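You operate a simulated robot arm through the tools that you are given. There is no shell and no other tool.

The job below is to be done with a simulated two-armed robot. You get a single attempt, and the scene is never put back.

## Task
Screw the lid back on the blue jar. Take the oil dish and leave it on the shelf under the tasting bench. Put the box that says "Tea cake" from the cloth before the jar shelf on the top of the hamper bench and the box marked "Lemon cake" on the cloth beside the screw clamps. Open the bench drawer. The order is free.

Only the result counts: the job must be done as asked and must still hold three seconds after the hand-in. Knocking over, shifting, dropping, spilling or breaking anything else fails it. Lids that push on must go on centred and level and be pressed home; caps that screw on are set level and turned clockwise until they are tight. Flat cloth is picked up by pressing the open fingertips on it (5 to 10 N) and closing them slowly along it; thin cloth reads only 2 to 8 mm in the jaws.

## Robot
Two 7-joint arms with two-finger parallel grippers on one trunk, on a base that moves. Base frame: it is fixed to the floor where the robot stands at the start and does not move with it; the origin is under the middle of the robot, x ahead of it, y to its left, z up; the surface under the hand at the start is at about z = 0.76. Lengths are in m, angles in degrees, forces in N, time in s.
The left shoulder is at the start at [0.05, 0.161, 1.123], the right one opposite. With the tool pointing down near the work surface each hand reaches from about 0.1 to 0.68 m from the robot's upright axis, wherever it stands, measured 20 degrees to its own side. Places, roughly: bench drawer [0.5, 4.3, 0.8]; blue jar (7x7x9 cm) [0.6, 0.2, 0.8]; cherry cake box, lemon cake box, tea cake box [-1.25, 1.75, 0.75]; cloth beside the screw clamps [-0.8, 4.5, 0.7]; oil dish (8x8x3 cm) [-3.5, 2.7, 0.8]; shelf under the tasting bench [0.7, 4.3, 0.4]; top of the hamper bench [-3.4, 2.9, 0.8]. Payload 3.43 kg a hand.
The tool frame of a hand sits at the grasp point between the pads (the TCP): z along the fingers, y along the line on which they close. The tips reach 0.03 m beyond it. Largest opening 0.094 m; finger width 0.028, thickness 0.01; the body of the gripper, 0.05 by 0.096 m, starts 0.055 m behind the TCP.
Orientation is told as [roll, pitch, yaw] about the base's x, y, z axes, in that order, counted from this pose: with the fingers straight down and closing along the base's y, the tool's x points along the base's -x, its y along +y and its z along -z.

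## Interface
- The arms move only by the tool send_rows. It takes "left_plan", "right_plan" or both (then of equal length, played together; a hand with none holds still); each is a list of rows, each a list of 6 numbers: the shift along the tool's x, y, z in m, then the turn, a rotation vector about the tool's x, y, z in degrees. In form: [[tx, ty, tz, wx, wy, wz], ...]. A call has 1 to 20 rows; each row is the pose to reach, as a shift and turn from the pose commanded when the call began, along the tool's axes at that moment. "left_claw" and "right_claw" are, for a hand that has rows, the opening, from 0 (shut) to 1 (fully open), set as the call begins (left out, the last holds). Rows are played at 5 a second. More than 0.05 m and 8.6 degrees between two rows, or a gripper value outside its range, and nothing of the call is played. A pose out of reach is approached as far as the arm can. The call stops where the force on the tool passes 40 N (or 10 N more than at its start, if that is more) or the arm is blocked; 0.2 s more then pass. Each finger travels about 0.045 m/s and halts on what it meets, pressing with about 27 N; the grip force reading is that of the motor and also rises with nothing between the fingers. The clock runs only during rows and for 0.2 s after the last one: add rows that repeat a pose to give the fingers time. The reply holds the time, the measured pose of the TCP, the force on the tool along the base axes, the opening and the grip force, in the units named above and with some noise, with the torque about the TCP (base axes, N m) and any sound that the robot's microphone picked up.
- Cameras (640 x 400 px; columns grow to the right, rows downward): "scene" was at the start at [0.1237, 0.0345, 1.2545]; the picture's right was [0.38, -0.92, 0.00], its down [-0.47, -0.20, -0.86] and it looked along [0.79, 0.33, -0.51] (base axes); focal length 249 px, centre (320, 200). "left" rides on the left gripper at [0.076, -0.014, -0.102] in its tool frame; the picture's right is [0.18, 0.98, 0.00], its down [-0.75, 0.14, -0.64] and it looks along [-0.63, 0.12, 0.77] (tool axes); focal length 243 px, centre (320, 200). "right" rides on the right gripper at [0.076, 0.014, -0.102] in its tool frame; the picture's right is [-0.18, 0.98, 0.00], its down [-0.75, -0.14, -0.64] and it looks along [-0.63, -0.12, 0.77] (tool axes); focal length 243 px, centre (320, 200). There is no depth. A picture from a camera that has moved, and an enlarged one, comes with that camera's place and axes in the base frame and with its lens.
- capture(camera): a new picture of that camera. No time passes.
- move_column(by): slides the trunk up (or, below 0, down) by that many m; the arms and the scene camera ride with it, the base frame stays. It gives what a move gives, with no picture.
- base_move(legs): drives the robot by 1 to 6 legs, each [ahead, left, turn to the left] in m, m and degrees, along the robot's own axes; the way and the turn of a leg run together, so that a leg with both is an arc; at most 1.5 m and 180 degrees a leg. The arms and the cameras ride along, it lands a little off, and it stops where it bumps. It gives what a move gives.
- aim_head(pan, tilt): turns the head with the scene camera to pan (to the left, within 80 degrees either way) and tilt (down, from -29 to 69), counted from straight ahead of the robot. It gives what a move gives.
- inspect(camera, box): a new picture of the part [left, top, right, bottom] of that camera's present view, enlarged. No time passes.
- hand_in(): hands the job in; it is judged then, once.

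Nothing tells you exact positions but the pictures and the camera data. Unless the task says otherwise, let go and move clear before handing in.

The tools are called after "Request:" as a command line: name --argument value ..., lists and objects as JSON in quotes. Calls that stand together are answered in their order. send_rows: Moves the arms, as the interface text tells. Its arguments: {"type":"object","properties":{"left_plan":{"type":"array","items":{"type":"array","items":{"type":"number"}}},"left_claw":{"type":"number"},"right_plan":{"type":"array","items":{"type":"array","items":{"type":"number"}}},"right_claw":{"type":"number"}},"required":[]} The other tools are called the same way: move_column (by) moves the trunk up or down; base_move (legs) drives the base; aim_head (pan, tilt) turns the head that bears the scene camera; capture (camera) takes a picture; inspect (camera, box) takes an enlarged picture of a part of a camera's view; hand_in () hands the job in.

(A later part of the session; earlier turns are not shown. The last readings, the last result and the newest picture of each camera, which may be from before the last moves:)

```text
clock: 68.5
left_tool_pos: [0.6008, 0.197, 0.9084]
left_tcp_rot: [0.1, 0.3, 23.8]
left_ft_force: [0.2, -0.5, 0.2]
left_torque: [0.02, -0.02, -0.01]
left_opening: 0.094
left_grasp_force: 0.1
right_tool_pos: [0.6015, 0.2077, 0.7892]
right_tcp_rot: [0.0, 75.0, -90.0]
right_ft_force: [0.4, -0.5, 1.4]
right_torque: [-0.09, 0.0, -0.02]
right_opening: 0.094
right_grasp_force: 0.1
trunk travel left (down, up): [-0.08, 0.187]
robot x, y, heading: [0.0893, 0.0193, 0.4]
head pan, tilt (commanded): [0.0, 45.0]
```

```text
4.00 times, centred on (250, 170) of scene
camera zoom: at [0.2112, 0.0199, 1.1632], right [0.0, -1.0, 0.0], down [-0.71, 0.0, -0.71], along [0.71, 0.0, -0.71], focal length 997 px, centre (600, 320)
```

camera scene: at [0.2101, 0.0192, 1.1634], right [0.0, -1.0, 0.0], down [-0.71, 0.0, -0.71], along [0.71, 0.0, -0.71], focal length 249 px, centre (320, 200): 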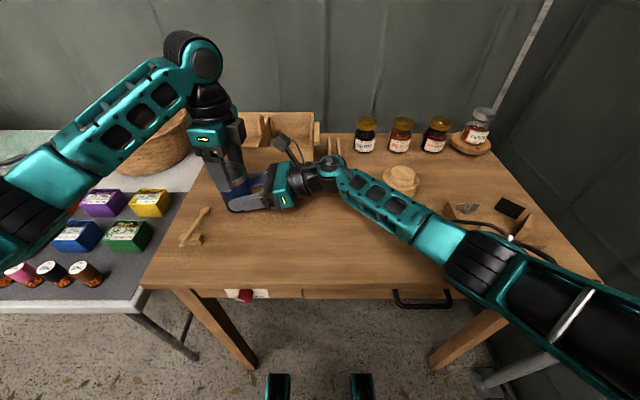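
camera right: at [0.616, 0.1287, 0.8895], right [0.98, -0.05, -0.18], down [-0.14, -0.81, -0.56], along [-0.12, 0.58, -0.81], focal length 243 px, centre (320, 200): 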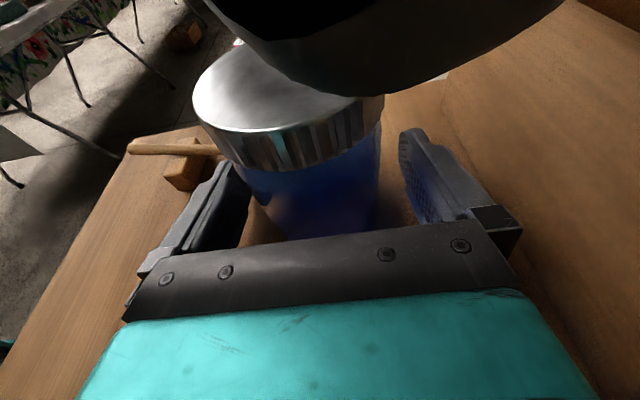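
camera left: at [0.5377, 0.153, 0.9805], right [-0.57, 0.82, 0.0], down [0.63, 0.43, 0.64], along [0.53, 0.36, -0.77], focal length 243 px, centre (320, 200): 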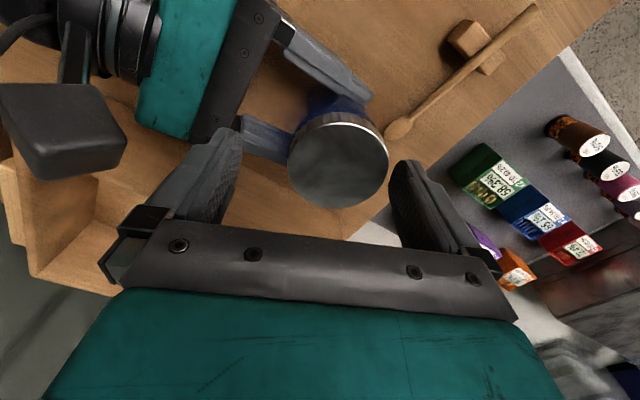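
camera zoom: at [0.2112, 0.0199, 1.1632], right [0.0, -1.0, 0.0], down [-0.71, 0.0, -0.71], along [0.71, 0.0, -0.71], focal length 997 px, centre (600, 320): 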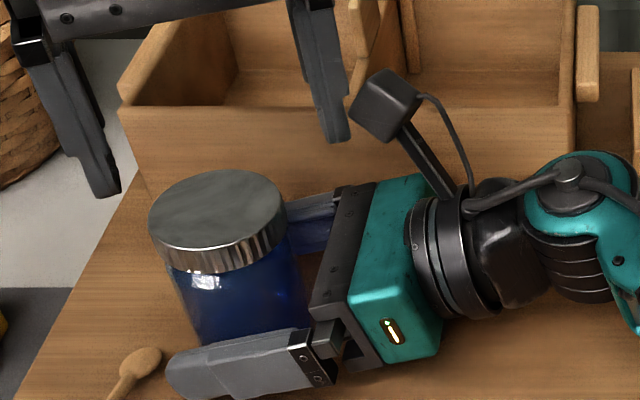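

Jar is well inside the right pads now. Closing on it, then bringing the left hand over the lid again.

Request:
send_rows --right_plan '[[0, 0, 0, 0, 0, 0], [0, 0, 0, 0, 0, 0], [0, 0, 0, 0, 0, 0], [0, 0, 0, 0, 0, 0], [0, 0, 0, 0, 0, 0]]' --right_claw 0.5

Request:
send_rows --left_plan '[[-0.003, 0.0055, 0.0, 0, 0, 0], [-0.006, 0.011, 0.005, 0, 0, 0], [-0.006, 0.011, 0.015, 0, 0, 0], [-0.006, 0.011, 0.025, 0, 0, 0], [-0.006, 0.011, 0.025, 0, 0, 0]]'

Request:
capture --camera "left"

Request:
inspect --camera "scene" --box '[200, 120, 300, 220]'

```text
clock: 69.7
left_tool_pos: [0.6013, 0.1988, 0.9077]
left_tcp_rot: [0.2, 0.1, 23.8]
left_ft_force: [-0.3, 1.0, 0.4]
left_torque: [-0.02, 0.01, -0.02]
left_opening: 0.0938
left_grasp_force: 0.0
right_tool_pos: [0.6007, 0.2076, 0.7889]
right_tcp_rot: [0.0, 75.0, -90.1]
right_ft_force: [0.4, 0.0, 2.1]
right_torque: [-0.07, 0.02, 0.0]
right_opening: 0.0634
right_grasp_force: 26.9
trunk travel left (down, up): [-0.08, 0.187]
robot x, y, heading: [0.0896, 0.0154, 0.2]
head pan, tilt (commanded): [0.0, 45.0]
```

```text
clock: 70.9
left_tool_pos: [0.6023, 0.2113, 0.884]
left_tcp_rot: [0.0, 0.2, 23.8]
left_ft_force: [0.4, 0.4, -0.2]
left_torque: [0.0, 0.01, -0.02]
left_opening: 0.0939
left_grasp_force: 0.1
right_tool_pos: [0.6005, 0.2084, 0.7897]
right_tcp_rot: [0.0, 75.0, -90.0]
right_ft_force: [0.8, 1.4, 2.1]
right_torque: [-0.11, -0.02, 0.01]
right_opening: 0.0632
right_grasp_force: 27.1
trunk travel left (down, up): [-0.08, 0.187]
robot x, y, heading: [0.0886, 0.0208, 0.0]
head pan, tilt (commanded): [0.0, 45.0]
```

```text
taken
camera left: at [0.5378, 0.1656, 0.9861], right [-0.56, 0.83, 0.0], down [0.63, 0.43, 0.64], along [0.53, 0.36, -0.77], focal length 243 px, centre (320, 200)
```

left: 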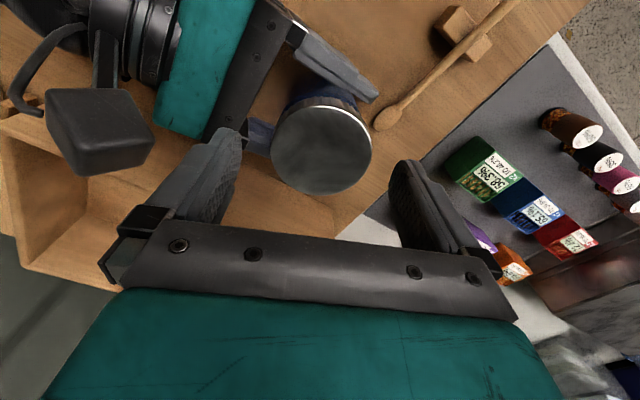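

```text
4.00 times, centred on (250, 170) of scene
camera zoom: at [0.2112, 0.0199, 1.1632], right [0.0, -1.0, 0.0], down [-0.71, 0.0, -0.71], along [0.71, 0.0, -0.71], focal length 997 px, centre (600, 320)
```

zoom: 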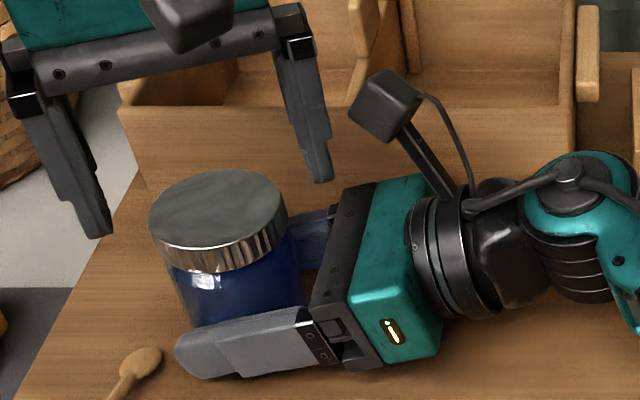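

Aligned. Lowering, closing on the lid, and turning clockwise with slight pressure.

Request:
send_rows --left_plan '[[0, 0, 0.009, 0, 0, 0], [0, 0, 0.0185, 0, 0, 0], [0, 0, 0.0185, 0, 0, 0]]'

Request:
send_rows --left_plan '[[0, 0, 0, 0, 0, 0], [0, 0, 0, 0, 0, 0], [0, 0, 0, 0, 0, 0], [0, 0, 0, 0, 0, 0]]' --left_claw 0.5

Request:
send_rows --left_plan '[[0, 0, 0.0005, 0, 0, 5], [0, 0, 0.001, 0, 0, 10], [0, 0, 0.001, 0, 0, 15], [0, 0, 0.001, 0, 0, 20]]'

```text
clock: 71.7
left_tool_pos: [0.6017, 0.2105, 0.8653]
left_tcp_rot: [0.1, 0.1, 23.9]
left_ft_force: [0.0, -0.6, 0.4]
left_torque: [0.02, -0.02, -0.01]
left_opening: 0.0939
left_grasp_force: 0.1
right_tool_pos: [0.6005, 0.2081, 0.7878]
right_tcp_rot: [0.1, 75.1, -90.0]
right_ft_force: [0.5, 0.7, 2.4]
right_torque: [-0.1, 0.05, -0.01]
right_opening: 0.0632
right_grasp_force: 26.6
trunk travel left (down, up): [-0.08, 0.187]
robot x, y, heading: [0.0898, 0.0199, -0.2]
head pan, tilt (commanded): [0.0, 45.0]
```

```text
clock: 72.7
left_tool_pos: [0.6022, 0.2111, 0.866]
left_tcp_rot: [0.1, 0.2, 23.8]
left_ft_force: [-1.3, 2.9, 0.1]
left_torque: [0.07, 0.07, -0.01]
left_opening: 0.0621
left_grasp_force: 27.2
right_tool_pos: [0.6014, 0.2078, 0.7889]
right_tcp_rot: [0.0, 75.0, -90.0]
right_ft_force: [1.2, -1.2, 2.7]
right_torque: [0.1, 0.14, -0.02]
right_opening: 0.0633
right_grasp_force: 26.3
trunk travel left (down, up): [-0.08, 0.187]
robot x, y, heading: [0.0888, 0.0208, 0.0]
head pan, tilt (commanded): [0.0, 45.0]
```

```text
clock: 73.7
left_tool_pos: [0.5991, 0.2111, 0.8644]
left_tcp_rot: [0.1, 0.1, 3.9]
left_ft_force: [-0.1, 8.1, 3.2]
left_torque: [0.16, -0.06, 0.75]
left_opening: 0.0616
left_grasp_force: 27.1
right_tool_pos: [0.6028, 0.2075, 0.7881]
right_tcp_rot: [-0.1, 75.0, -90.2]
right_ft_force: [1.0, -6.9, 4.4]
right_torque: [0.1, 0.17, -0.8]
right_opening: 0.0655
right_grasp_force: 26.9
trunk travel left (down, up): [-0.08, 0.187]
robot x, y, heading: [0.0894, 0.0212, -0.1]
head pan, tilt (commanded): [0.0, 45.0]
```

Torque rose at once to 0.75 N·m within 20°, so the lid was already close to tight. One more small turn to finish.

Request:
send_rows --left_plan '[[0, 0, 0.0003, 0, 0, 4], [0, 0, 0.0005, 0, 0, 8], [0, 0, 0.0005, 0, 0, 12], [0, 0, 0.0005, 0, 0, 16], [0, 0, 0.0005, 0, 0, 16]]'

Request:
inspect --camera "scene" --box '[200, 120, 300, 220]'

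```text
clock: 74.9
left_tool_pos: [0.601, 0.2107, 0.8643]
left_tcp_rot: [0.2, 0.3, -12.1]
left_ft_force: [-3.6, 17.8, 4.8]
left_torque: [0.46, -0.01, 0.93]
left_opening: 0.0619
left_grasp_force: 27.3
right_tool_pos: [0.602, 0.2073, 0.7881]
right_tcp_rot: [0.2, 75.0, -90.1]
right_ft_force: [7.7, -16.8, 3.8]
right_torque: [0.53, 0.02, -0.78]
right_opening: 0.0662
right_grasp_force: 27.1
trunk travel left (down, up): [-0.08, 0.187]
robot x, y, heading: [0.0904, 0.0187, -0.3]
head pan, tilt (commanded): [0.0, 45.0]
```

```text
4.00 times, centred on (250, 170) of scene
camera zoom: at [0.2109, 0.0197, 1.1632], right [0.0, -1.0, 0.0], down [-0.71, 0.0, -0.71], along [0.71, 0.0, -0.71], focal length 997 px, centre (600, 320)
```

zoom: 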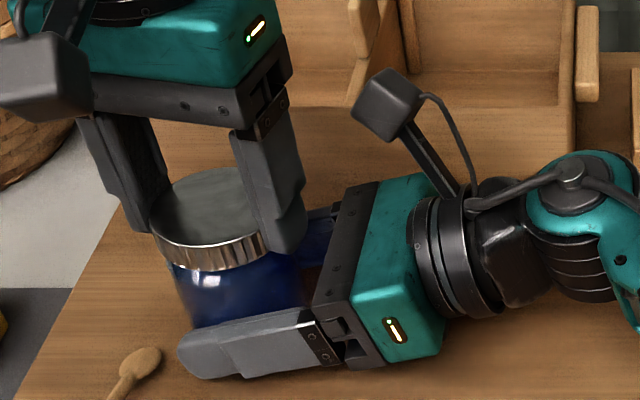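

Torque is now 0.9 N·m and the jar itself starts to turn in the grip, so the lid is tight. I'll release the right hand first, back it straight out, then open the left hand and lift it.

Request:
send_rows --right_plan '[[0, 0, 0, 0, 0, 0], [0, 0, 0, 0, 0, 0], [0, 0, 0, 0, 0, 0], [0, 0, -0.02, 0, 0, 0], [0, 0, -0.04, 0, 0, 0], [0, 0, -0.06, 0, 0, 0], [0, 0, -0.08, 0, 0, 0], [0.0, 0, -0.1, 0, 0, 0], [0.02, 0, -0.12, 0, 0, 0]]' --right_claw 1.0

Request:
send_rows --left_plan '[[0, 0, 0, 0, 0, 0], [0, 0, 0, 0, 0, 0], [0, 0, 0, 0, 0, 0], [0, 0, -0.01, 0, 0, 0], [0, 0, -0.03, 0, 0, 0], [0, 0, -0.06, 0, 0, 0], [0, 0, -0.1, 0, 0, 0]]' --left_claw 1.0

Request:
inspect --camera "scene" --box '[200, 120, 300, 220]'

Request:
capture --camera "scene"

```text
clock: 76.9
left_tool_pos: [0.6009, 0.2106, 0.8629]
left_tcp_rot: [0.0, 0.3, -12.3]
left_ft_force: [0.8, -0.6, 2.8]
left_torque: [-0.24, -0.04, 0.0]
left_opening: 0.0619
left_grasp_force: 26.2
right_tool_pos: [0.6008, 0.0971, 0.8381]
right_tcp_rot: [-0.1, 75.0, -90.0]
right_ft_force: [0.0, -0.8, -0.9]
right_torque: [-0.01, -0.03, -0.02]
right_opening: 0.0941
right_grasp_force: 0.0
trunk travel left (down, up): [-0.08, 0.187]
robot x, y, heading: [0.0874, 0.0207, 0.1]
head pan, tilt (commanded): [0.0, 45.0]
```

```text
clock: 78.5
left_tool_pos: [0.6017, 0.2099, 0.9632]
left_tcp_rot: [0.0, 0.2, -12.3]
left_ft_force: [-0.5, -0.5, -0.4]
left_torque: [0.0, -0.01, -0.02]
left_opening: 0.0938
left_grasp_force: 0.0
right_tool_pos: [0.6002, 0.0966, 0.8378]
right_tcp_rot: [0.0, 75.0, -90.0]
right_ft_force: [0.2, 0.5, 0.1]
right_torque: [-0.02, 0.04, 0.0]
right_opening: 0.0941
right_grasp_force: 0.1
trunk travel left (down, up): [-0.08, 0.187]
robot x, y, heading: [0.0876, 0.0225, -0.0]
head pan, tilt (commanded): [0.0, 45.0]
```

```text
4.00 times, centred on (250, 170) of scene
camera zoom: at [0.2112, 0.0198, 1.1631], right [0.0, -1.0, 0.0], down [-0.71, 0.0, -0.71], along [0.71, 0.0, -0.71], focal length 997 px, centre (600, 320)
```

zoom: 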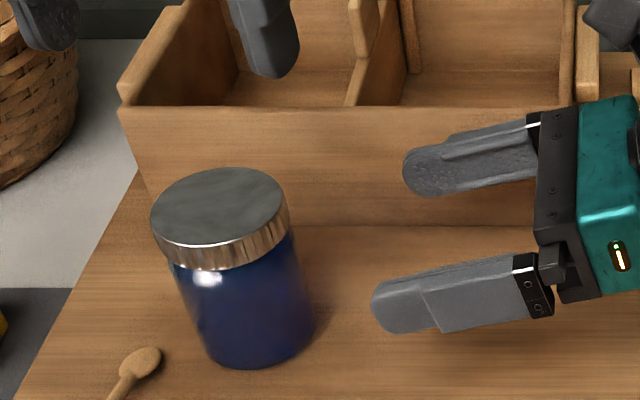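

```text
taken
camera scene: at [0.2112, 0.0198, 1.1631], right [0.0, -1.0, 0.0], down [-0.71, 0.0, -0.71], along [0.71, 0.0, -0.71], focal length 249 px, centre (320, 200)
```

scene: 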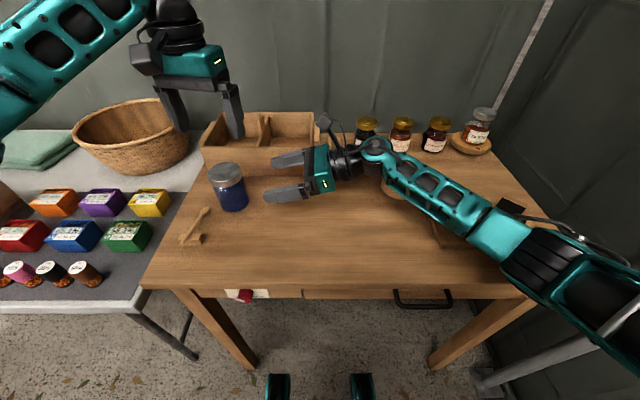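

The jar stands upright with the lid level and tight. Next I'll retract both arms into a compact driving pose.

Request:
send_rows --right_plan '[[0.03, -0.01, -0.015, 0, 0, 0], [0.06, -0.03, -0.03, 0, 0, 0], [0.09, -0.06, -0.04, 0, 0, 0], [0.12, -0.09, -0.05, 0, 0, 0], [0.15, -0.12, -0.06, 0, 0, 0], [0.17, -0.15, -0.07, 0, 0, 0]]' --left_plan '[[0.01, 0, -0.02, 0, 0, 0], [0.03, 0.01, -0.04, 0, 0, 0], [0.06, 0.02, -0.06, 0, 0, -3], [0.09, 0.03, -0.08, 0, 0, -6], [0.12, 0.04, -0.1, 0, 0, -9], [0.15, 0.05, -0.11, 0, 0, -12]]'

Request:
send_rows --right_plan '[[0, 0, -0.01, 0, -7.5, 0], [0, 0, -0.02, 0, -15, 0], [0, 0, -0.03, 0, -22.5, 0], [0, 0, -0.04, 0, -30, 0], [0, 0, -0.05, 0, -37.5, 0], [0, 0, -0.06, 0, -45, 0], [0, 0, -0.07, 0, -52.5, 0], [0, 0, -0.08, 0, -60, 0], [0, 0, -0.09, 0, -67.5, 0], [0, 0, -0.1, 0, -75, 0]]'

Request:
capture --camera "scene"

```text
clock: 79.9
left_tool_pos: [0.4651, 0.2908, 1.0707]
left_tcp_rot: [0.0, 0.2, -0.2]
left_ft_force: [-0.3, 0.5, 0.5]
left_torque: [0.03, 0.01, -0.01]
left_opening: 0.094
left_grasp_force: 0.1
right_tool_pos: [0.4498, 0.0733, 1.0205]
right_tcp_rot: [0.1, 74.9, -89.8]
right_ft_force: [0.7, 0.2, 0.1]
right_torque: [-0.01, -0.03, -0.02]
right_opening: 0.0939
right_grasp_force: 0.0
trunk travel left (down, up): [-0.08, 0.187]
robot x, y, heading: [0.0903, 0.0204, -0.1]
head pan, tilt (commanded): [0.0, 45.0]
```

```text
clock: 82.1
left_tool_pos: [0.4659, 0.2918, 1.0709]
left_tcp_rot: [-0.1, 0.2, -0.2]
left_ft_force: [0.0, 0.1, 0.0]
left_torque: [0.0, 0.02, 0.01]
left_opening: 0.094
left_grasp_force: 0.1
right_tool_pos: [0.4509, -0.0235, 1.0488]
right_tcp_rot: [0.0, -0.1, -90.0]
right_ft_force: [-0.3, 0.4, -0.8]
right_torque: [-0.02, -0.01, 0.0]
right_opening: 0.0938
right_grasp_force: 0.1
trunk travel left (down, up): [-0.08, 0.187]
robot x, y, heading: [0.0876, 0.0186, 0.0]
head pan, tilt (commanded): [0.0, 45.0]
```

```text
taken
camera scene: at [0.2113, 0.02, 1.1631], right [0.0, -1.0, 0.0], down [-0.71, 0.0, -0.71], along [0.71, 0.0, -0.71], focal length 249 px, centre (320, 200)
```

scene: 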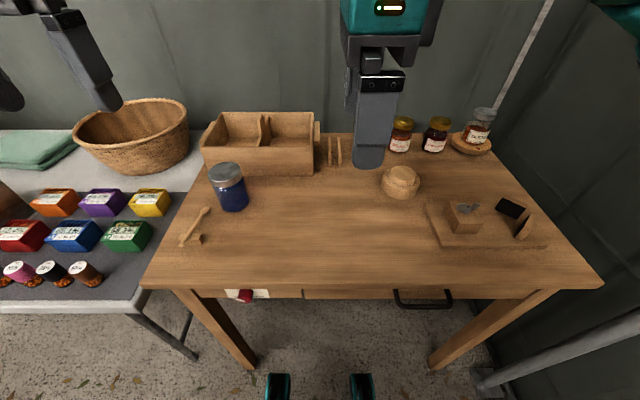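

Everything on the bench is in place. I'll finish folding the right arm, back away from the bench, and look around the room.

Request:
send_rows --right_plan '[[-0.02, -0.005, -0.003, 0, 0, -8.2], [-0.04, -0.01, -0.006, 0, 0, -16.4], [-0.06, -0.015, -0.009, 0, 0, -24.6], [-0.08, -0.02, -0.012, 0, 0, -32.8], [-0.1, -0.025, -0.015, 0, 0, -41], [-0.12, -0.03, -0.018, 0, 0, -49.2], [-0.14, -0.035, -0.021, 0, 0, -57.4], [-0.16, -0.04, -0.024, 0, 0, -65.6], [-0.18, -0.045, -0.027, 0, 0, -73.8], [-0.2, -0.05, -0.03, 0, 0, -82], [-0.22, -0.05, -0.03, 0, 0, -90]]' --left_plan '[[0.005, 0, 0, 0, 0, 0], [0.01, 0, 0, 0, 0, 0], [0.015, 0, 0, 0, 0, 0], [0.02, 0, 0, 0, 0, 0], [0.025, 0, 0, 0, 0, 0], [0.03, 0, 0, 0, 0, 0], [0.035, 0, 0, 0, 0, 0], [0.04, 0, 0, 0, 0, 0], [0.045, 0, 0, 0, 0, 0], [0.05, 0, 0, 0, 0, 0], [0.05, 0, 0, 0, 0, 0]]'

Request:
base_move --legs '[[-0.4, 0, 0]]'

Request:
aim_head --pan 75 --tilt 15

Request:
capture --camera "scene"

```text
clock: 84.5
left_tool_pos: [0.4152, 0.2908, 1.0734]
left_tcp_rot: [0.0, 0.2, -0.2]
left_ft_force: [0.3, 0.0, -0.7]
left_torque: [0.02, 0.02, 0.02]
left_opening: 0.0939
left_grasp_force: 0.0
right_tool_pos: [0.401, -0.2442, 1.0787]
right_tcp_rot: [0.0, 0.0, 0.1]
right_ft_force: [-0.2, 0.2, -0.1]
right_torque: [-0.04, 0.0, -0.01]
right_opening: 0.0938
right_grasp_force: 0.1
trunk travel left (down, up): [-0.08, 0.187]
robot x, y, heading: [0.093, 0.0201, 0.1]
head pan, tilt (commanded): [0.0, 45.0]
```

```text
clock: 87.1
left_tool_pos: [0.0104, 0.2914, 1.0734]
left_tcp_rot: [0.0, 0.2, -0.2]
left_ft_force: [0.4, 0.1, 0.7]
left_torque: [-0.02, 0.01, -0.01]
left_opening: 0.0939
left_grasp_force: 0.1
right_tool_pos: [-0.0036, -0.2424, 1.0786]
right_tcp_rot: [0.0, 0.0, 0.1]
right_ft_force: [0.0, 0.1, 0.8]
right_torque: [-0.04, -0.03, -0.01]
right_opening: 0.0942
right_grasp_force: 0.0
trunk travel left (down, up): [-0.08, 0.187]
robot x, y, heading: [-0.3141, 0.0205, 0.1]
head pan, tilt (commanded): [0.0, 45.0]
```

```text
clock: 88.5
left_tool_pos: [0.0107, 0.2921, 1.0719]
left_tcp_rot: [-0.1, 0.2, -0.2]
left_ft_force: [0.6, -1.0, -0.1]
left_torque: [-0.04, 0.0, -0.02]
left_opening: 0.0939
left_grasp_force: 0.1
right_tool_pos: [-0.0035, -0.2422, 1.0792]
right_tcp_rot: [0.0, 0.0, 0.1]
right_ft_force: [0.1, 0.2, -0.5]
right_torque: [0.02, 0.0, -0.04]
right_opening: 0.0941
right_grasp_force: 0.0
trunk travel left (down, up): [-0.08, 0.187]
robot x, y, heading: [-0.3157, 0.0184, 0.2]
head pan, tilt (commanded): [75.0, 15.0]
```

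```text
taken
camera scene: at [-0.2507, 0.1099, 1.2099], right [0.97, -0.26, 0.0], down [-0.07, -0.25, -0.97], along [0.25, 0.93, -0.26], focal length 249 px, centre (320, 200)
```

scene: 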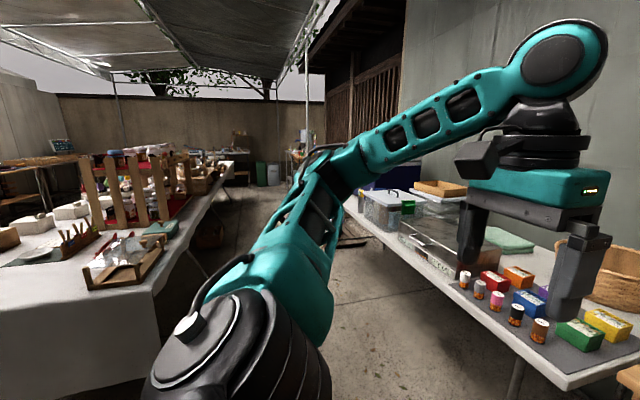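

I see an aisle running toward +y between the table rows, with white boxes on a table near [-1.2, 1.7]. I'll turn left to face along the aisle and take several looks.

Request:
base_move --legs '[[-0.1, 0, 0], [0, 0, 90]]'

Request:
aim_head --pan 40 --tilt 20

Request:
capture --camera "scene"

Request:
aim_head --pan 0 --tilt 15

Request:
capture --camera "scene"

```text
clock: 93.5
left_tool_pos: [-0.6879, 0.3452, 1.0731]
left_tcp_rot: [0.0, 0.3, 89.9]
left_ft_force: [-0.2, 0.7, 0.3]
left_torque: [0.01, 0.0, 0.0]
left_opening: 0.0939
left_grasp_force: 0.1
right_tool_pos: [-0.1527, 0.3307, 1.0786]
right_tcp_rot: [0.0, 0.0, 90.1]
right_ft_force: [-0.4, -0.4, 0.0]
right_torque: [0.0, -0.01, -0.03]
right_opening: 0.0941
right_grasp_force: 0.1
trunk travel left (down, up): [-0.08, 0.187]
robot x, y, heading: [-0.4166, 0.0192, 89.9]
head pan, tilt (commanded): [75.0, 15.0]
```

```text
clock: 94.5
left_tool_pos: [-0.6886, 0.3447, 1.0752]
left_tcp_rot: [0.1, 0.2, 89.9]
left_ft_force: [1.1, 0.2, 0.3]
left_torque: [0.01, -0.01, -0.02]
left_opening: 0.094
left_grasp_force: 0.1
right_tool_pos: [-0.1544, 0.332, 1.0787]
right_tcp_rot: [-0.1, 0.1, 90.1]
right_ft_force: [0.0, -0.4, -1.3]
right_torque: [0.0, -0.02, -0.06]
right_opening: 0.0942
right_grasp_force: 0.2
trunk travel left (down, up): [-0.08, 0.187]
robot x, y, heading: [-0.4176, 0.0193, 90.0]
head pan, tilt (commanded): [40.0, 20.0]
```

```text
taken
camera scene: at [-0.475, 0.1305, 1.2018], right [0.76, 0.65, 0.0], down [0.22, -0.26, -0.94], along [-0.61, 0.72, -0.34], focal length 249 px, centre (320, 200)
```

scene: 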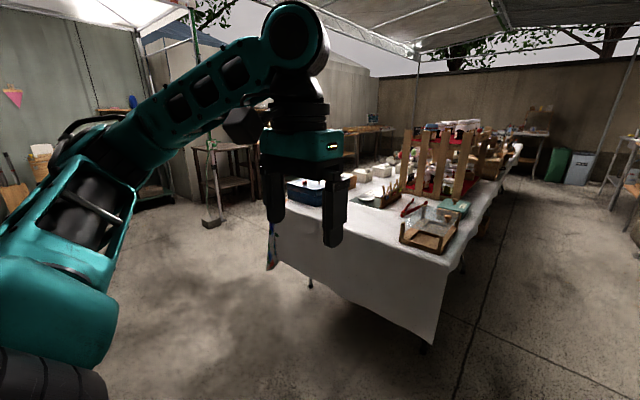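

```text
clock: 95.6
left_tool_pos: [-0.688, 0.3437, 1.0741]
left_tcp_rot: [0.1, 0.2, 89.8]
left_ft_force: [0.1, 0.2, 0.0]
left_torque: [-0.02, 0.02, -0.04]
left_opening: 0.094
left_grasp_force: 0.1
right_tool_pos: [-0.153, 0.3319, 1.0777]
right_tcp_rot: [0.0, 0.0, 90.1]
right_ft_force: [0.1, 0.0, 0.2]
right_torque: [-0.01, -0.01, 0.0]
right_opening: 0.094
right_grasp_force: 0.1
trunk travel left (down, up): [-0.08, 0.187]
robot x, y, heading: [-0.4142, 0.02, 90.2]
head pan, tilt (commanded): [0.0, 15.0]
```

```text
taken
camera scene: at [-0.4152, 0.1528, 1.21], right [1.0, 0.0, 0.0], down [0.0, -0.26, -0.97], along [0.0, 0.97, -0.26], focal length 249 px, centre (320, 200)
```

scene: 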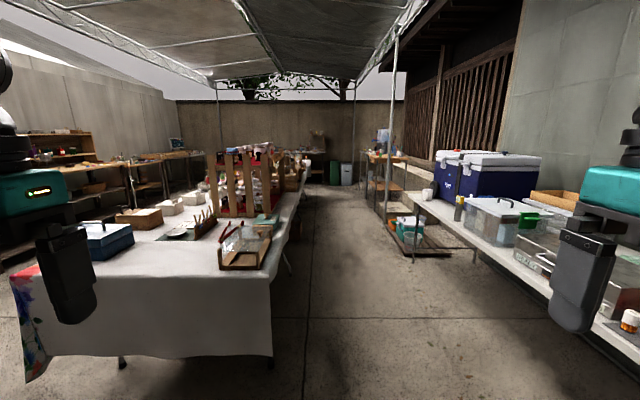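

The long white table in the middle spans about x −1.44 to −0.6, starting at y≈0.93; the cake boxes are on its left side. I'll drive around into the left aisle, beside the boxes.

Request:
base_move --legs '[[0, 1.5, 0], [0, 0.15, 0]]'

Request:
aim_head --pan 0 --tilt 20

Request:
capture --camera "scene"

Request:
aim_head --pan 50 --tilt 20

Request:
capture --camera "scene"

```text
clock: 100.0
left_tool_pos: [-0.9846, 0.345, 1.0737]
left_tcp_rot: [0.0, 0.2, 90.0]
left_ft_force: [0.9, 0.9, 0.3]
left_torque: [-0.01, 0.03, -0.01]
left_opening: 0.0939
left_grasp_force: 0.1
right_tool_pos: [-0.4504, 0.3315, 1.0786]
right_tcp_rot: [0.0, -0.1, 90.2]
right_ft_force: [-1.1, -0.5, 0.4]
right_torque: [-0.01, 0.01, 0.01]
right_opening: 0.0939
right_grasp_force: 0.1
trunk travel left (down, up): [-0.08, 0.187]
robot x, y, heading: [-0.7097, 0.0203, 89.9]
head pan, tilt (commanded): [0.0, 15.0]
stopped in leg 1: the robot was blocked; the commanded pose is now the measured one
```

```text
clock: 100.7
left_tool_pos: [-0.9857, 0.346, 1.0734]
left_tcp_rot: [0.0, 0.2, 90.1]
left_ft_force: [0.2, 0.4, -0.2]
left_torque: [0.03, 0.01, 0.0]
left_opening: 0.094
left_grasp_force: 0.0
right_tool_pos: [-0.4505, 0.3333, 1.0783]
right_tcp_rot: [0.1, 0.1, 90.2]
right_ft_force: [0.0, -0.2, -0.6]
right_torque: [0.03, -0.01, -0.03]
right_opening: 0.094
right_grasp_force: 0.0
trunk travel left (down, up): [-0.08, 0.187]
robot x, y, heading: [-0.7114, 0.0217, 89.7]
head pan, tilt (commanded): [0.0, 20.0]
```

```text
taken
camera scene: at [-0.7119, 0.1536, 1.2019], right [1.0, 0.0, 0.0], down [0.0, -0.34, -0.94], along [0.0, 0.94, -0.34], focal length 249 px, centre (320, 200)
```

scene: 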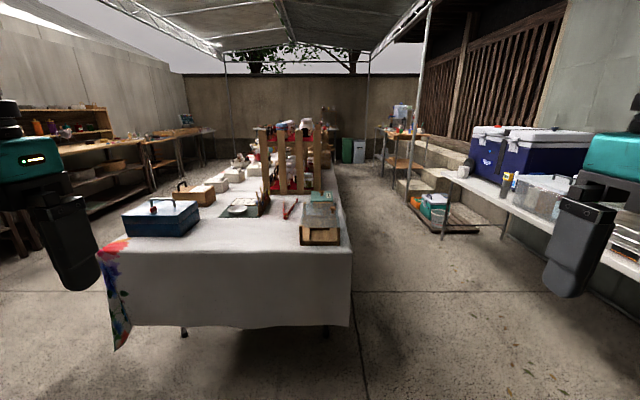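

```text
clock: 101.8
left_tool_pos: [-0.9859, 0.3474, 1.0729]
left_tcp_rot: [0.1, 0.2, 90.0]
left_ft_force: [-0.4, 0.2, -0.3]
left_torque: [-0.02, 0.03, -0.02]
left_opening: 0.0941
left_grasp_force: 0.1
right_tool_pos: [-0.451, 0.3323, 1.0771]
right_tcp_rot: [0.0, -0.1, 90.2]
right_ft_force: [-0.8, 0.0, 0.0]
right_torque: [0.01, 0.02, 0.01]
right_opening: 0.094
right_grasp_force: 0.1
trunk travel left (down, up): [-0.08, 0.187]
robot x, y, heading: [-0.7151, 0.0198, 90.1]
head pan, tilt (commanded): [50.0, 20.0]
```

```text
taken
camera scene: at [-0.7831, 0.1203, 1.2018], right [0.64, 0.77, 0.0], down [0.26, -0.22, -0.94], along [-0.72, 0.6, -0.34], focal length 249 px, centre (320, 200)
```

scene: 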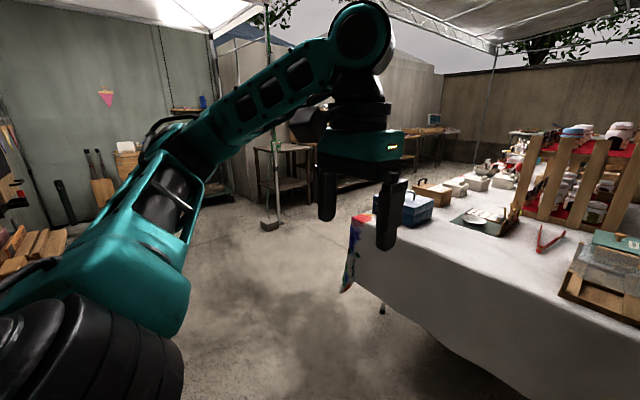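

The robot was blocked to its left after 0.3 m. I'll look left and down to see what it met.

Request:
aim_head --pan 80 --tilt 35

Request:
capture --camera "scene"

Request:
capture --camera "left"

```text
clock: 102.8
left_tool_pos: [-0.9863, 0.3462, 1.0733]
left_tcp_rot: [-0.1, 0.1, 89.9]
left_ft_force: [-0.4, 0.3, -0.5]
left_torque: [-0.03, 0.03, 0.03]
left_opening: 0.0939
left_grasp_force: 0.0
right_tool_pos: [-0.4509, 0.3319, 1.0781]
right_tcp_rot: [-0.1, 0.1, 90.3]
right_ft_force: [-0.1, -0.1, -0.6]
right_torque: [-0.01, -0.02, 0.02]
right_opening: 0.094
right_grasp_force: 0.1
trunk travel left (down, up): [-0.08, 0.187]
robot x, y, heading: [-0.7126, 0.0259, 90.4]
head pan, tilt (commanded): [80.0, 35.0]
```

```text
taken
camera scene: at [-0.7985, 0.0757, 1.178], right [0.17, 0.98, 0.0], down [0.56, -0.1, -0.82], along [-0.81, 0.14, -0.57], focal length 249 px, centre (320, 200)
```

scene: 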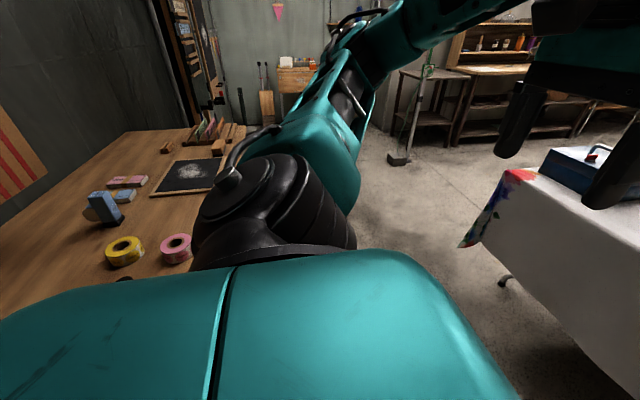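

```text
taken
camera left: at [-0.9705, 0.2692, 1.1759], right [-0.98, -0.18, 0.0], down [-0.14, 0.76, 0.64], along [-0.12, 0.63, -0.77], focal length 243 px, centre (320, 200)
```

left: 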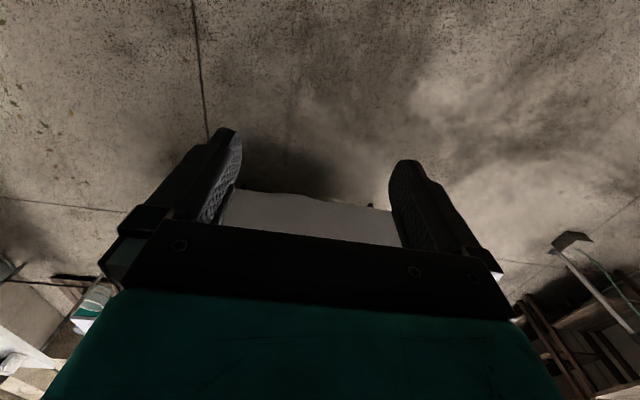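

A wooden bench sits behind and to the left; the base met it. I'll shift forward so I pass midway between that bench and the white table, then strafe left.

Request:
base_move --legs '[[0, -0.1, 0], [0.38, 0, 0]]'

Request:
aim_head --pan 80 --tilt 40

Request:
capture --camera "scene"

```text
clock: 106.3
left_tool_pos: [-0.8811, 0.7286, 1.0732]
left_tcp_rot: [0.0, 0.2, 89.6]
left_ft_force: [-0.6, 0.1, -0.4]
left_torque: [-0.02, -0.05, 0.0]
left_opening: 0.094
left_grasp_force: 0.0
right_tool_pos: [-0.3472, 0.712, 1.0779]
right_tcp_rot: [0.0, -0.1, 89.8]
right_ft_force: [-0.1, 0.1, 0.0]
right_torque: [-0.02, 0.03, -0.03]
right_opening: 0.0939
right_grasp_force: 0.1
trunk travel left (down, up): [-0.08, 0.187]
robot x, y, heading: [-0.6111, 0.4028, 89.6]
head pan, tilt (commanded): [80.0, 35.0]
```

```text
clock: 107.0
left_tool_pos: [-0.8813, 0.7277, 1.0733]
left_tcp_rot: [0.0, 0.2, 89.6]
left_ft_force: [0.3, 1.4, -0.7]
left_torque: [-0.02, -0.03, 0.0]
left_opening: 0.094
left_grasp_force: 0.1
right_tool_pos: [-0.348, 0.7108, 1.0791]
right_tcp_rot: [0.0, -0.1, 89.7]
right_ft_force: [-0.6, -0.6, 0.2]
right_torque: [0.0, -0.01, 0.02]
right_opening: 0.0943
right_grasp_force: 0.1
trunk travel left (down, up): [-0.08, 0.187]
robot x, y, heading: [-0.6095, 0.3993, 89.7]
head pan, tilt (commanded): [80.0, 40.0]
```

```text
taken
camera scene: at [-0.6936, 0.4555, 1.1704], right [0.18, 0.98, 0.0], down [0.63, -0.11, -0.77], along [-0.75, 0.14, -0.64], focal length 249 px, centre (320, 200)
```

scene: 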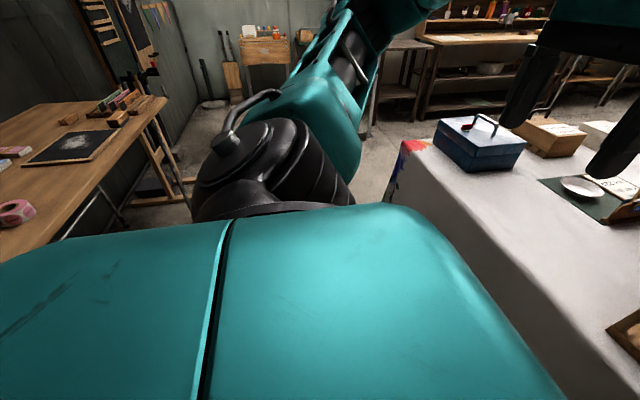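

The gap is clear, with bench edge at y≈−0.06 and table edge at y≈0.88. Strafing left through it.

Request:
base_move --legs '[[0, 1.4, 0]]'

Request:
aim_head --pan 0 --tilt 20

Request:
capture --camera "scene"

Request:
aim_head --pan -45 --tilt 25

Request:
capture --camera "scene"

```text
clock: 119.3
left_tool_pos: [-2.2559, 0.767, 1.0731]
left_tcp_rot: [0.1, 0.2, 87.7]
left_ft_force: [-0.1, 0.1, 1.0]
left_torque: [0.0, 0.02, 0.0]
left_opening: 0.0941
left_grasp_force: 0.3
right_tool_pos: [-1.7231, 0.7316, 1.0789]
right_tcp_rot: [0.0, 0.0, 87.9]
right_ft_force: [-0.4, -0.1, 0.1]
right_torque: [0.01, -0.03, -0.02]
right_opening: 0.0943
right_grasp_force: 0.1
trunk travel left (down, up): [-0.08, 0.187]
robot x, y, heading: [-1.9951, 0.4318, 87.5]
head pan, tilt (commanded): [80.0, 40.0]
```

```text
clock: 120.9
left_tool_pos: [-2.2565, 0.7668, 1.0738]
left_tcp_rot: [0.0, 0.3, 87.6]
left_ft_force: [-0.1, -0.2, 0.7]
left_torque: [0.02, -0.02, 0.05]
left_opening: 0.094
left_grasp_force: 0.1
right_tool_pos: [-1.7235, 0.7315, 1.0779]
right_tcp_rot: [-0.1, 0.0, 87.9]
right_ft_force: [0.5, -0.1, -0.5]
right_torque: [-0.01, 0.0, 0.03]
right_opening: 0.0942
right_grasp_force: 0.0
trunk travel left (down, up): [-0.08, 0.187]
robot x, y, heading: [-1.9987, 0.4322, 87.4]
head pan, tilt (commanded): [0.0, 20.0]
```

```text
taken
camera scene: at [-1.9915, 0.5633, 1.2018], right [1.0, -0.04, 0.0], down [-0.01, -0.34, -0.94], along [0.04, 0.94, -0.34], focal length 249 px, centre (320, 200)
```

scene: 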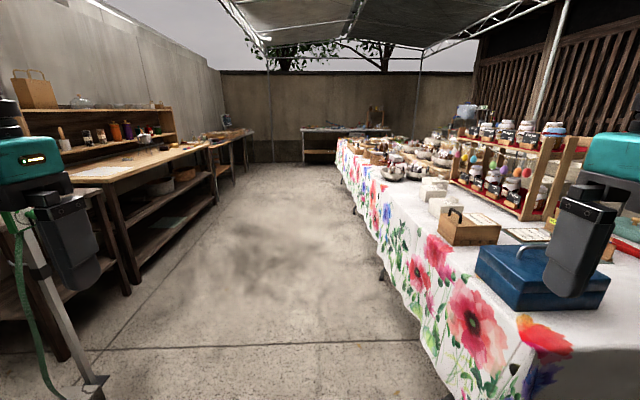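

```text
clock: 122.0
left_tool_pos: [-2.256, 0.7652, 1.0739]
left_tcp_rot: [-0.1, 0.2, 87.7]
left_ft_force: [-0.8, 0.3, -0.6]
left_torque: [-0.02, 0.01, 0.0]
left_opening: 0.0939
left_grasp_force: 0.1
right_tool_pos: [-1.7232, 0.7319, 1.0791]
right_tcp_rot: [-0.1, -0.1, 87.8]
right_ft_force: [0.6, 0.4, 0.2]
right_torque: [0.0, -0.01, -0.01]
right_opening: 0.0941
right_grasp_force: 0.0
trunk travel left (down, up): [-0.08, 0.187]
robot x, y, heading: [-1.9971, 0.435, 87.9]
head pan, tilt (commanded): [-45.0, 25.0]
```

```text
taken
camera scene: at [-1.9275, 0.5329, 1.1937], right [0.68, -0.73, 0.0], down [-0.31, -0.29, -0.91], along [0.66, 0.62, -0.42], focal length 249 px, centre (320, 200)
```

scene: 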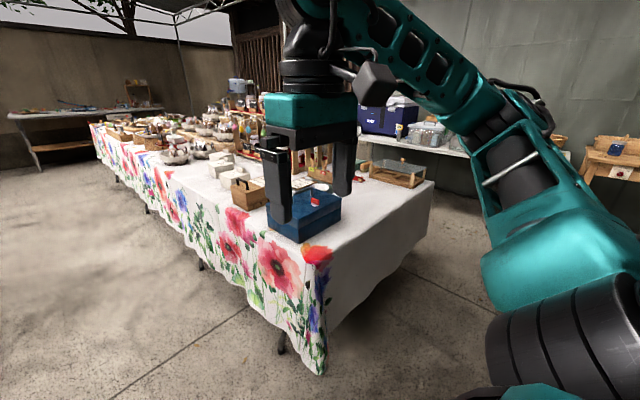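

The left aisle is open. I'll drive ahead to the level of the cake boxes and turn right to face the white table.

Request:
base_move --legs '[[1.28, 0, 2.3], [0, 0, -90]]'

Request:
aim_head --pan 0 --tilt 35

Request:
capture --camera "scene"

```text
clock: 132.2
left_tool_pos: [-1.6229, 1.948, 1.0736]
left_tcp_rot: [0.0, 0.3, -3.1]
left_ft_force: [-0.2, 0.2, -0.7]
left_torque: [-0.01, 0.02, 0.01]
left_opening: 0.0939
left_grasp_force: 0.0
right_tool_pos: [-1.6639, 1.4151, 1.0788]
right_tcp_rot: [0.0, 0.0, -2.8]
right_ft_force: [-0.2, -0.5, 0.2]
right_torque: [0.0, -0.01, -0.01]
right_opening: 0.0943
right_grasp_force: 0.1
trunk travel left (down, up): [-0.08, 0.187]
robot x, y, heading: [-1.9617, 1.6922, -3.2]
head pan, tilt (commanded): [-45.0, 25.0]
```

```text
clock: 133.4
left_tool_pos: [-1.6232, 1.949, 1.0747]
left_tcp_rot: [0.0, 0.2, -3.0]
left_ft_force: [0.3, 0.4, -0.4]
left_torque: [-0.01, -0.02, -0.05]
left_opening: 0.0942
left_grasp_force: 0.0
right_tool_pos: [-1.6633, 1.4155, 1.0789]
right_tcp_rot: [0.0, -0.1, -2.8]
right_ft_force: [0.9, 0.1, 0.6]
right_torque: [0.0, -0.03, 0.0]
right_opening: 0.094
right_grasp_force: 0.0
trunk travel left (down, up): [-0.08, 0.187]
robot x, y, heading: [-1.962, 1.6935, -3.1]
head pan, tilt (commanded): [0.0, 35.0]
```

```text
taken
camera scene: at [-1.8332, 1.6863, 1.178], right [-0.05, -1.0, 0.0], down [-0.57, 0.03, -0.82], along [0.82, -0.04, -0.57], focal length 249 px, centre (320, 200)
```

scene: 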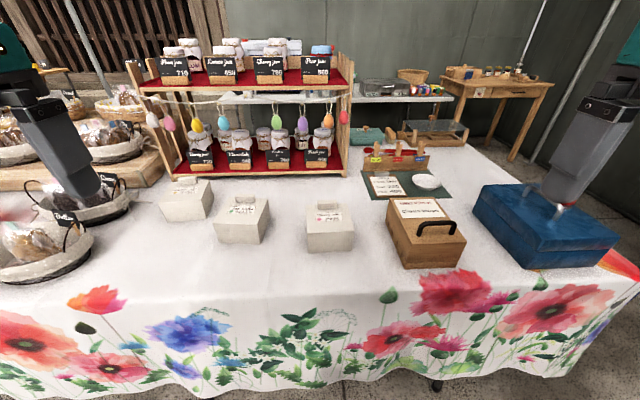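

Three white cake boxes stand in front of the jar shelf. I'll zoom in to read their labels.

Request:
inspect --camera "scene" --box '[150, 165, 370, 265]'

Request:
inspect --camera "scene" --box '[205, 190, 285, 250]'

Request:
inspect --camera "scene" --box '[150, 165, 220, 225]'

Request:
inspect --camera "scene" --box '[295, 190, 365, 260]'

```text
2.91 times, centred on (260, 215) of scene
camera zoom: at [-1.8332, 1.6863, 1.178], right [-0.05, -1.0, 0.0], down [-0.57, 0.03, -0.82], along [0.82, -0.04, -0.57], focal length 725 px, centre (494, 156)
```

zoom: 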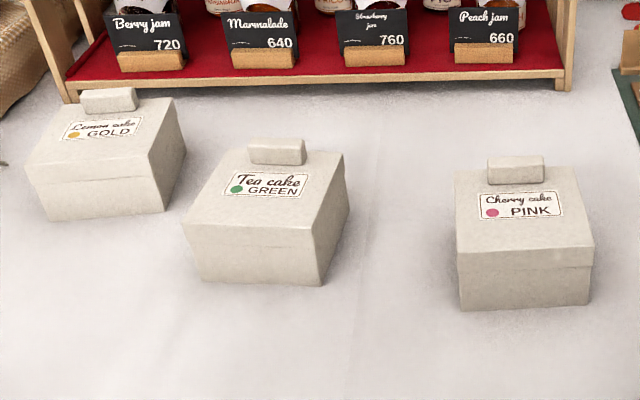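

```text
6.67 times, centred on (245, 220) of scene
camera zoom: at [-1.8332, 1.6863, 1.178], right [-0.05, -1.0, 0.0], down [-0.57, 0.03, -0.82], along [0.82, -0.04, -0.57], focal length 1662 px, centre (820, 67)
```

zoom: 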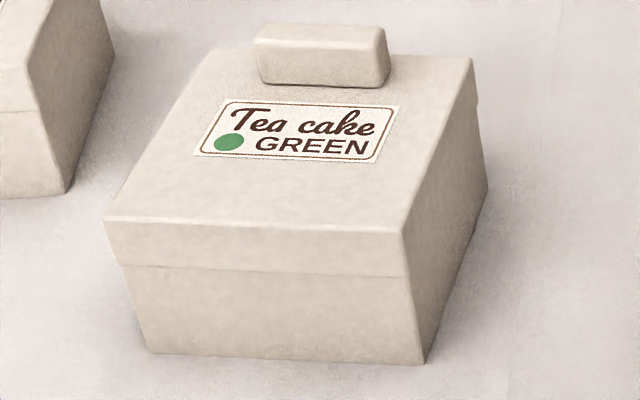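

```text
6.67 times, centred on (185, 195) of scene
camera zoom: at [-1.8332, 1.6863, 1.178], right [-0.05, -1.0, 0.0], down [-0.57, 0.03, -0.82], along [0.82, -0.04, -0.57], focal length 1662 px, centre (1220, 233)
```

zoom: 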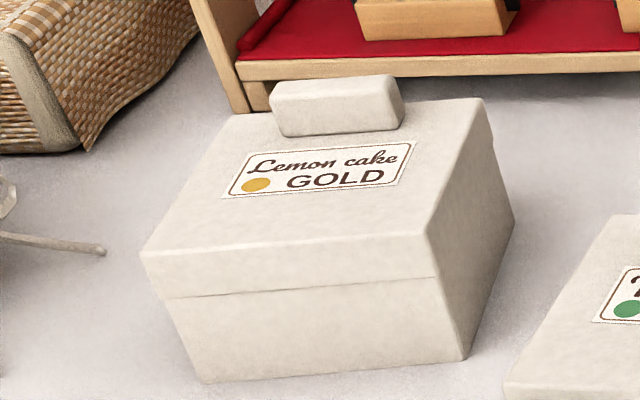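

```text
5.71 times, centred on (330, 225) of scene
camera zoom: at [-1.8332, 1.6863, 1.178], right [-0.05, -1.0, 0.0], down [-0.57, 0.03, -0.82], along [0.82, -0.04, -0.57], focal length 1425 px, centre (263, 57)
```

zoom: 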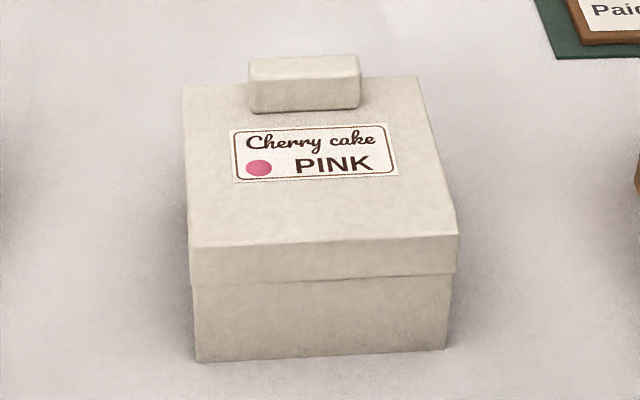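

Tea cake is the middle box, Lemon cake the left one and Cherry the right; each is about 11 cm wide with a handle bar on its lid. I'll check the table edge and how close I can drive.

Request:
aim_head --pan 0 --tilt 60

Request:
capture --camera "scene"

Request:
capture --camera "left"

Request:
capture --camera "right"

```text
clock: 134.3
left_tool_pos: [-1.6221, 1.9483, 1.074]
left_tcp_rot: [0.0, 0.2, -3.0]
left_ft_force: [-0.2, -0.6, 1.0]
left_torque: [-0.01, 0.02, 0.01]
left_opening: 0.0942
left_grasp_force: 0.1
right_tool_pos: [-1.6638, 1.4152, 1.079]
right_tcp_rot: [0.0, 0.0, -2.7]
right_ft_force: [0.5, 0.1, -0.2]
right_torque: [-0.02, -0.02, 0.01]
right_opening: 0.0939
right_grasp_force: 0.1
trunk travel left (down, up): [-0.08, 0.187]
robot x, y, heading: [-1.9627, 1.6912, -2.7]
head pan, tilt (commanded): [0.0, 60.0]
```

```text
taken
camera scene: at [-1.8545, 1.6874, 1.1437], right [-0.05, -1.0, 0.0], down [-0.86, 0.04, -0.5], along [0.5, -0.02, -0.87], focal length 249 px, centre (320, 200)
```

scene: 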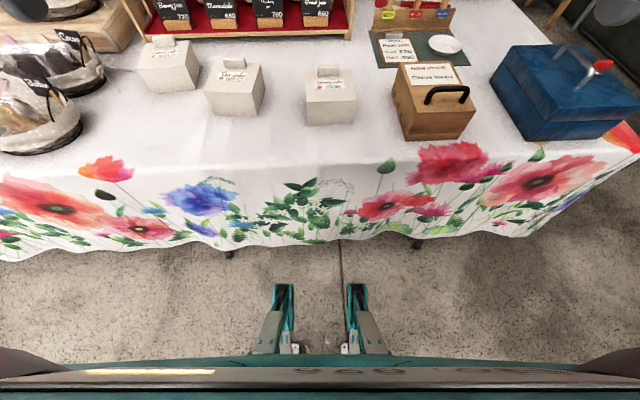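

```text
taken
camera left: at [-1.6985, 1.937, 1.1759], right [-0.13, 0.99, 0.0], down [0.76, 0.1, 0.64], along [0.63, 0.08, -0.77], focal length 243 px, centre (320, 200)
```

left: 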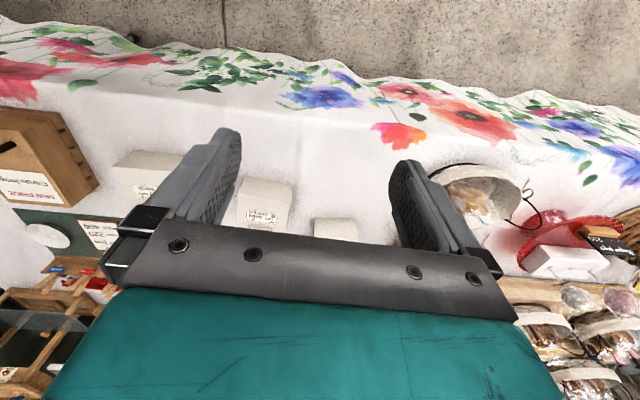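

```text
taken
camera right: at [-1.7379, 1.4338, 1.1815], right [0.23, 0.97, 0.0], down [0.75, -0.18, 0.64], along [0.63, -0.15, -0.77], focal length 243 px, centre (320, 200)
```

right: 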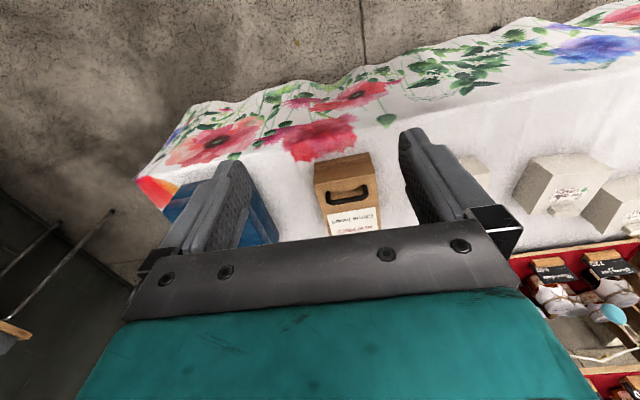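

The cloth's hem hangs to about z 0.2, and the table edge is at x≈−1.51. I'll look at the robot's front feet to judge whether they fit beneath the hem.

Request:
inspect --camera "scene" --box '[230, 220, 410, 390]'

Request:
inspect --camera "scene" --box '[120, 20, 380, 180]'

```text
2.35 times, centred on (320, 305) of scene
camera zoom: at [-1.8545, 1.6874, 1.1437], right [-0.05, -1.0, 0.0], down [-0.86, 0.04, -0.5], along [0.5, -0.02, -0.87], focal length 587 px, centre (320, -47)
```

zoom: 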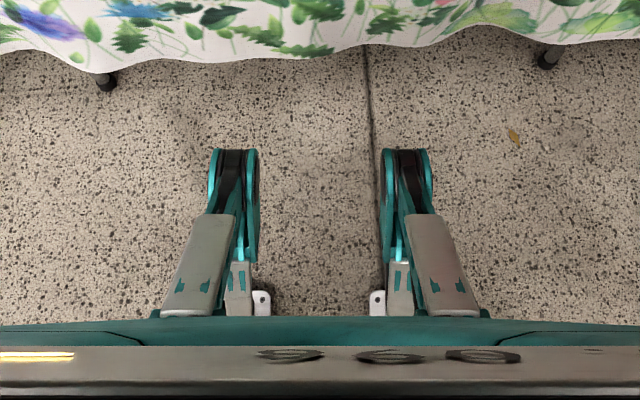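

```text
2.46 times, centred on (250, 100) of scene
camera zoom: at [-1.8545, 1.6874, 1.1437], right [-0.05, -1.0, 0.0], down [-0.86, 0.04, -0.5], along [0.5, -0.02, -0.87], focal length 614 px, centre (492, 446)
```

zoom: 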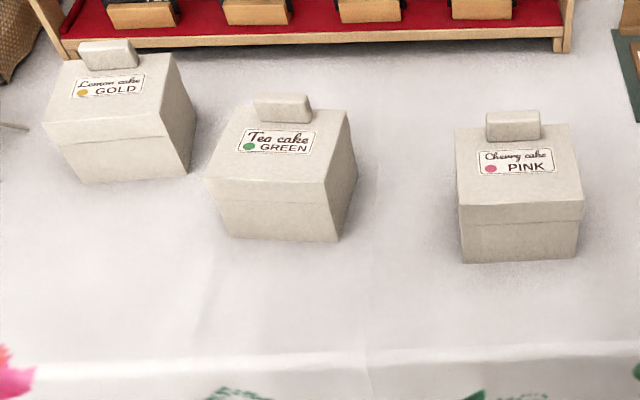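

The wheels are low and the table legs stand at x≈−1.47 (y 1.21 and 2.10), so I can come closer. I'll use the left camera to triangulate box and table heights.

Request:
inspect --camera "left" --box '[90, 130, 390, 260]'

Request:
inspect --camera "right" --box '[480, 130, 640, 250]'

```text
2.13 times, centred on (240, 195) of left
camera zoom: at [-1.6985, 1.937, 1.1759], right [-0.13, 0.99, 0.0], down [0.76, 0.1, 0.64], along [0.63, 0.08, -0.77], focal length 518 px, centre (491, 211)
```

zoom: 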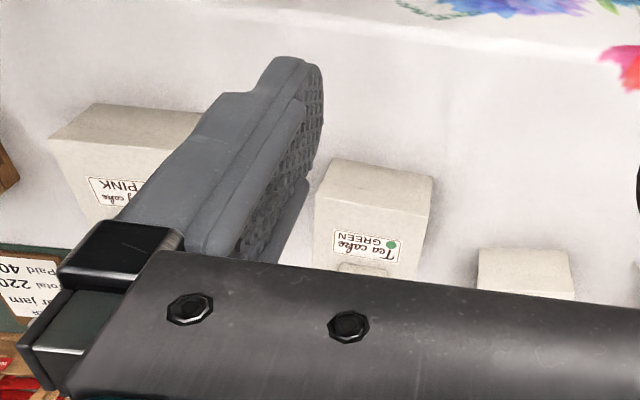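

```text
3.33 times, centred on (560, 190) of right
camera zoom: at [-1.7379, 1.4338, 1.1815], right [0.23, 0.97, 0.0], down [0.75, -0.18, 0.64], along [0.63, -0.15, -0.77], focal length 809 px, centre (-480, 233)
```

zoom: 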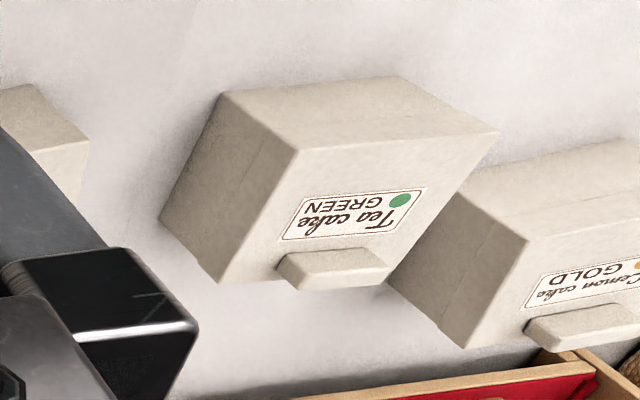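

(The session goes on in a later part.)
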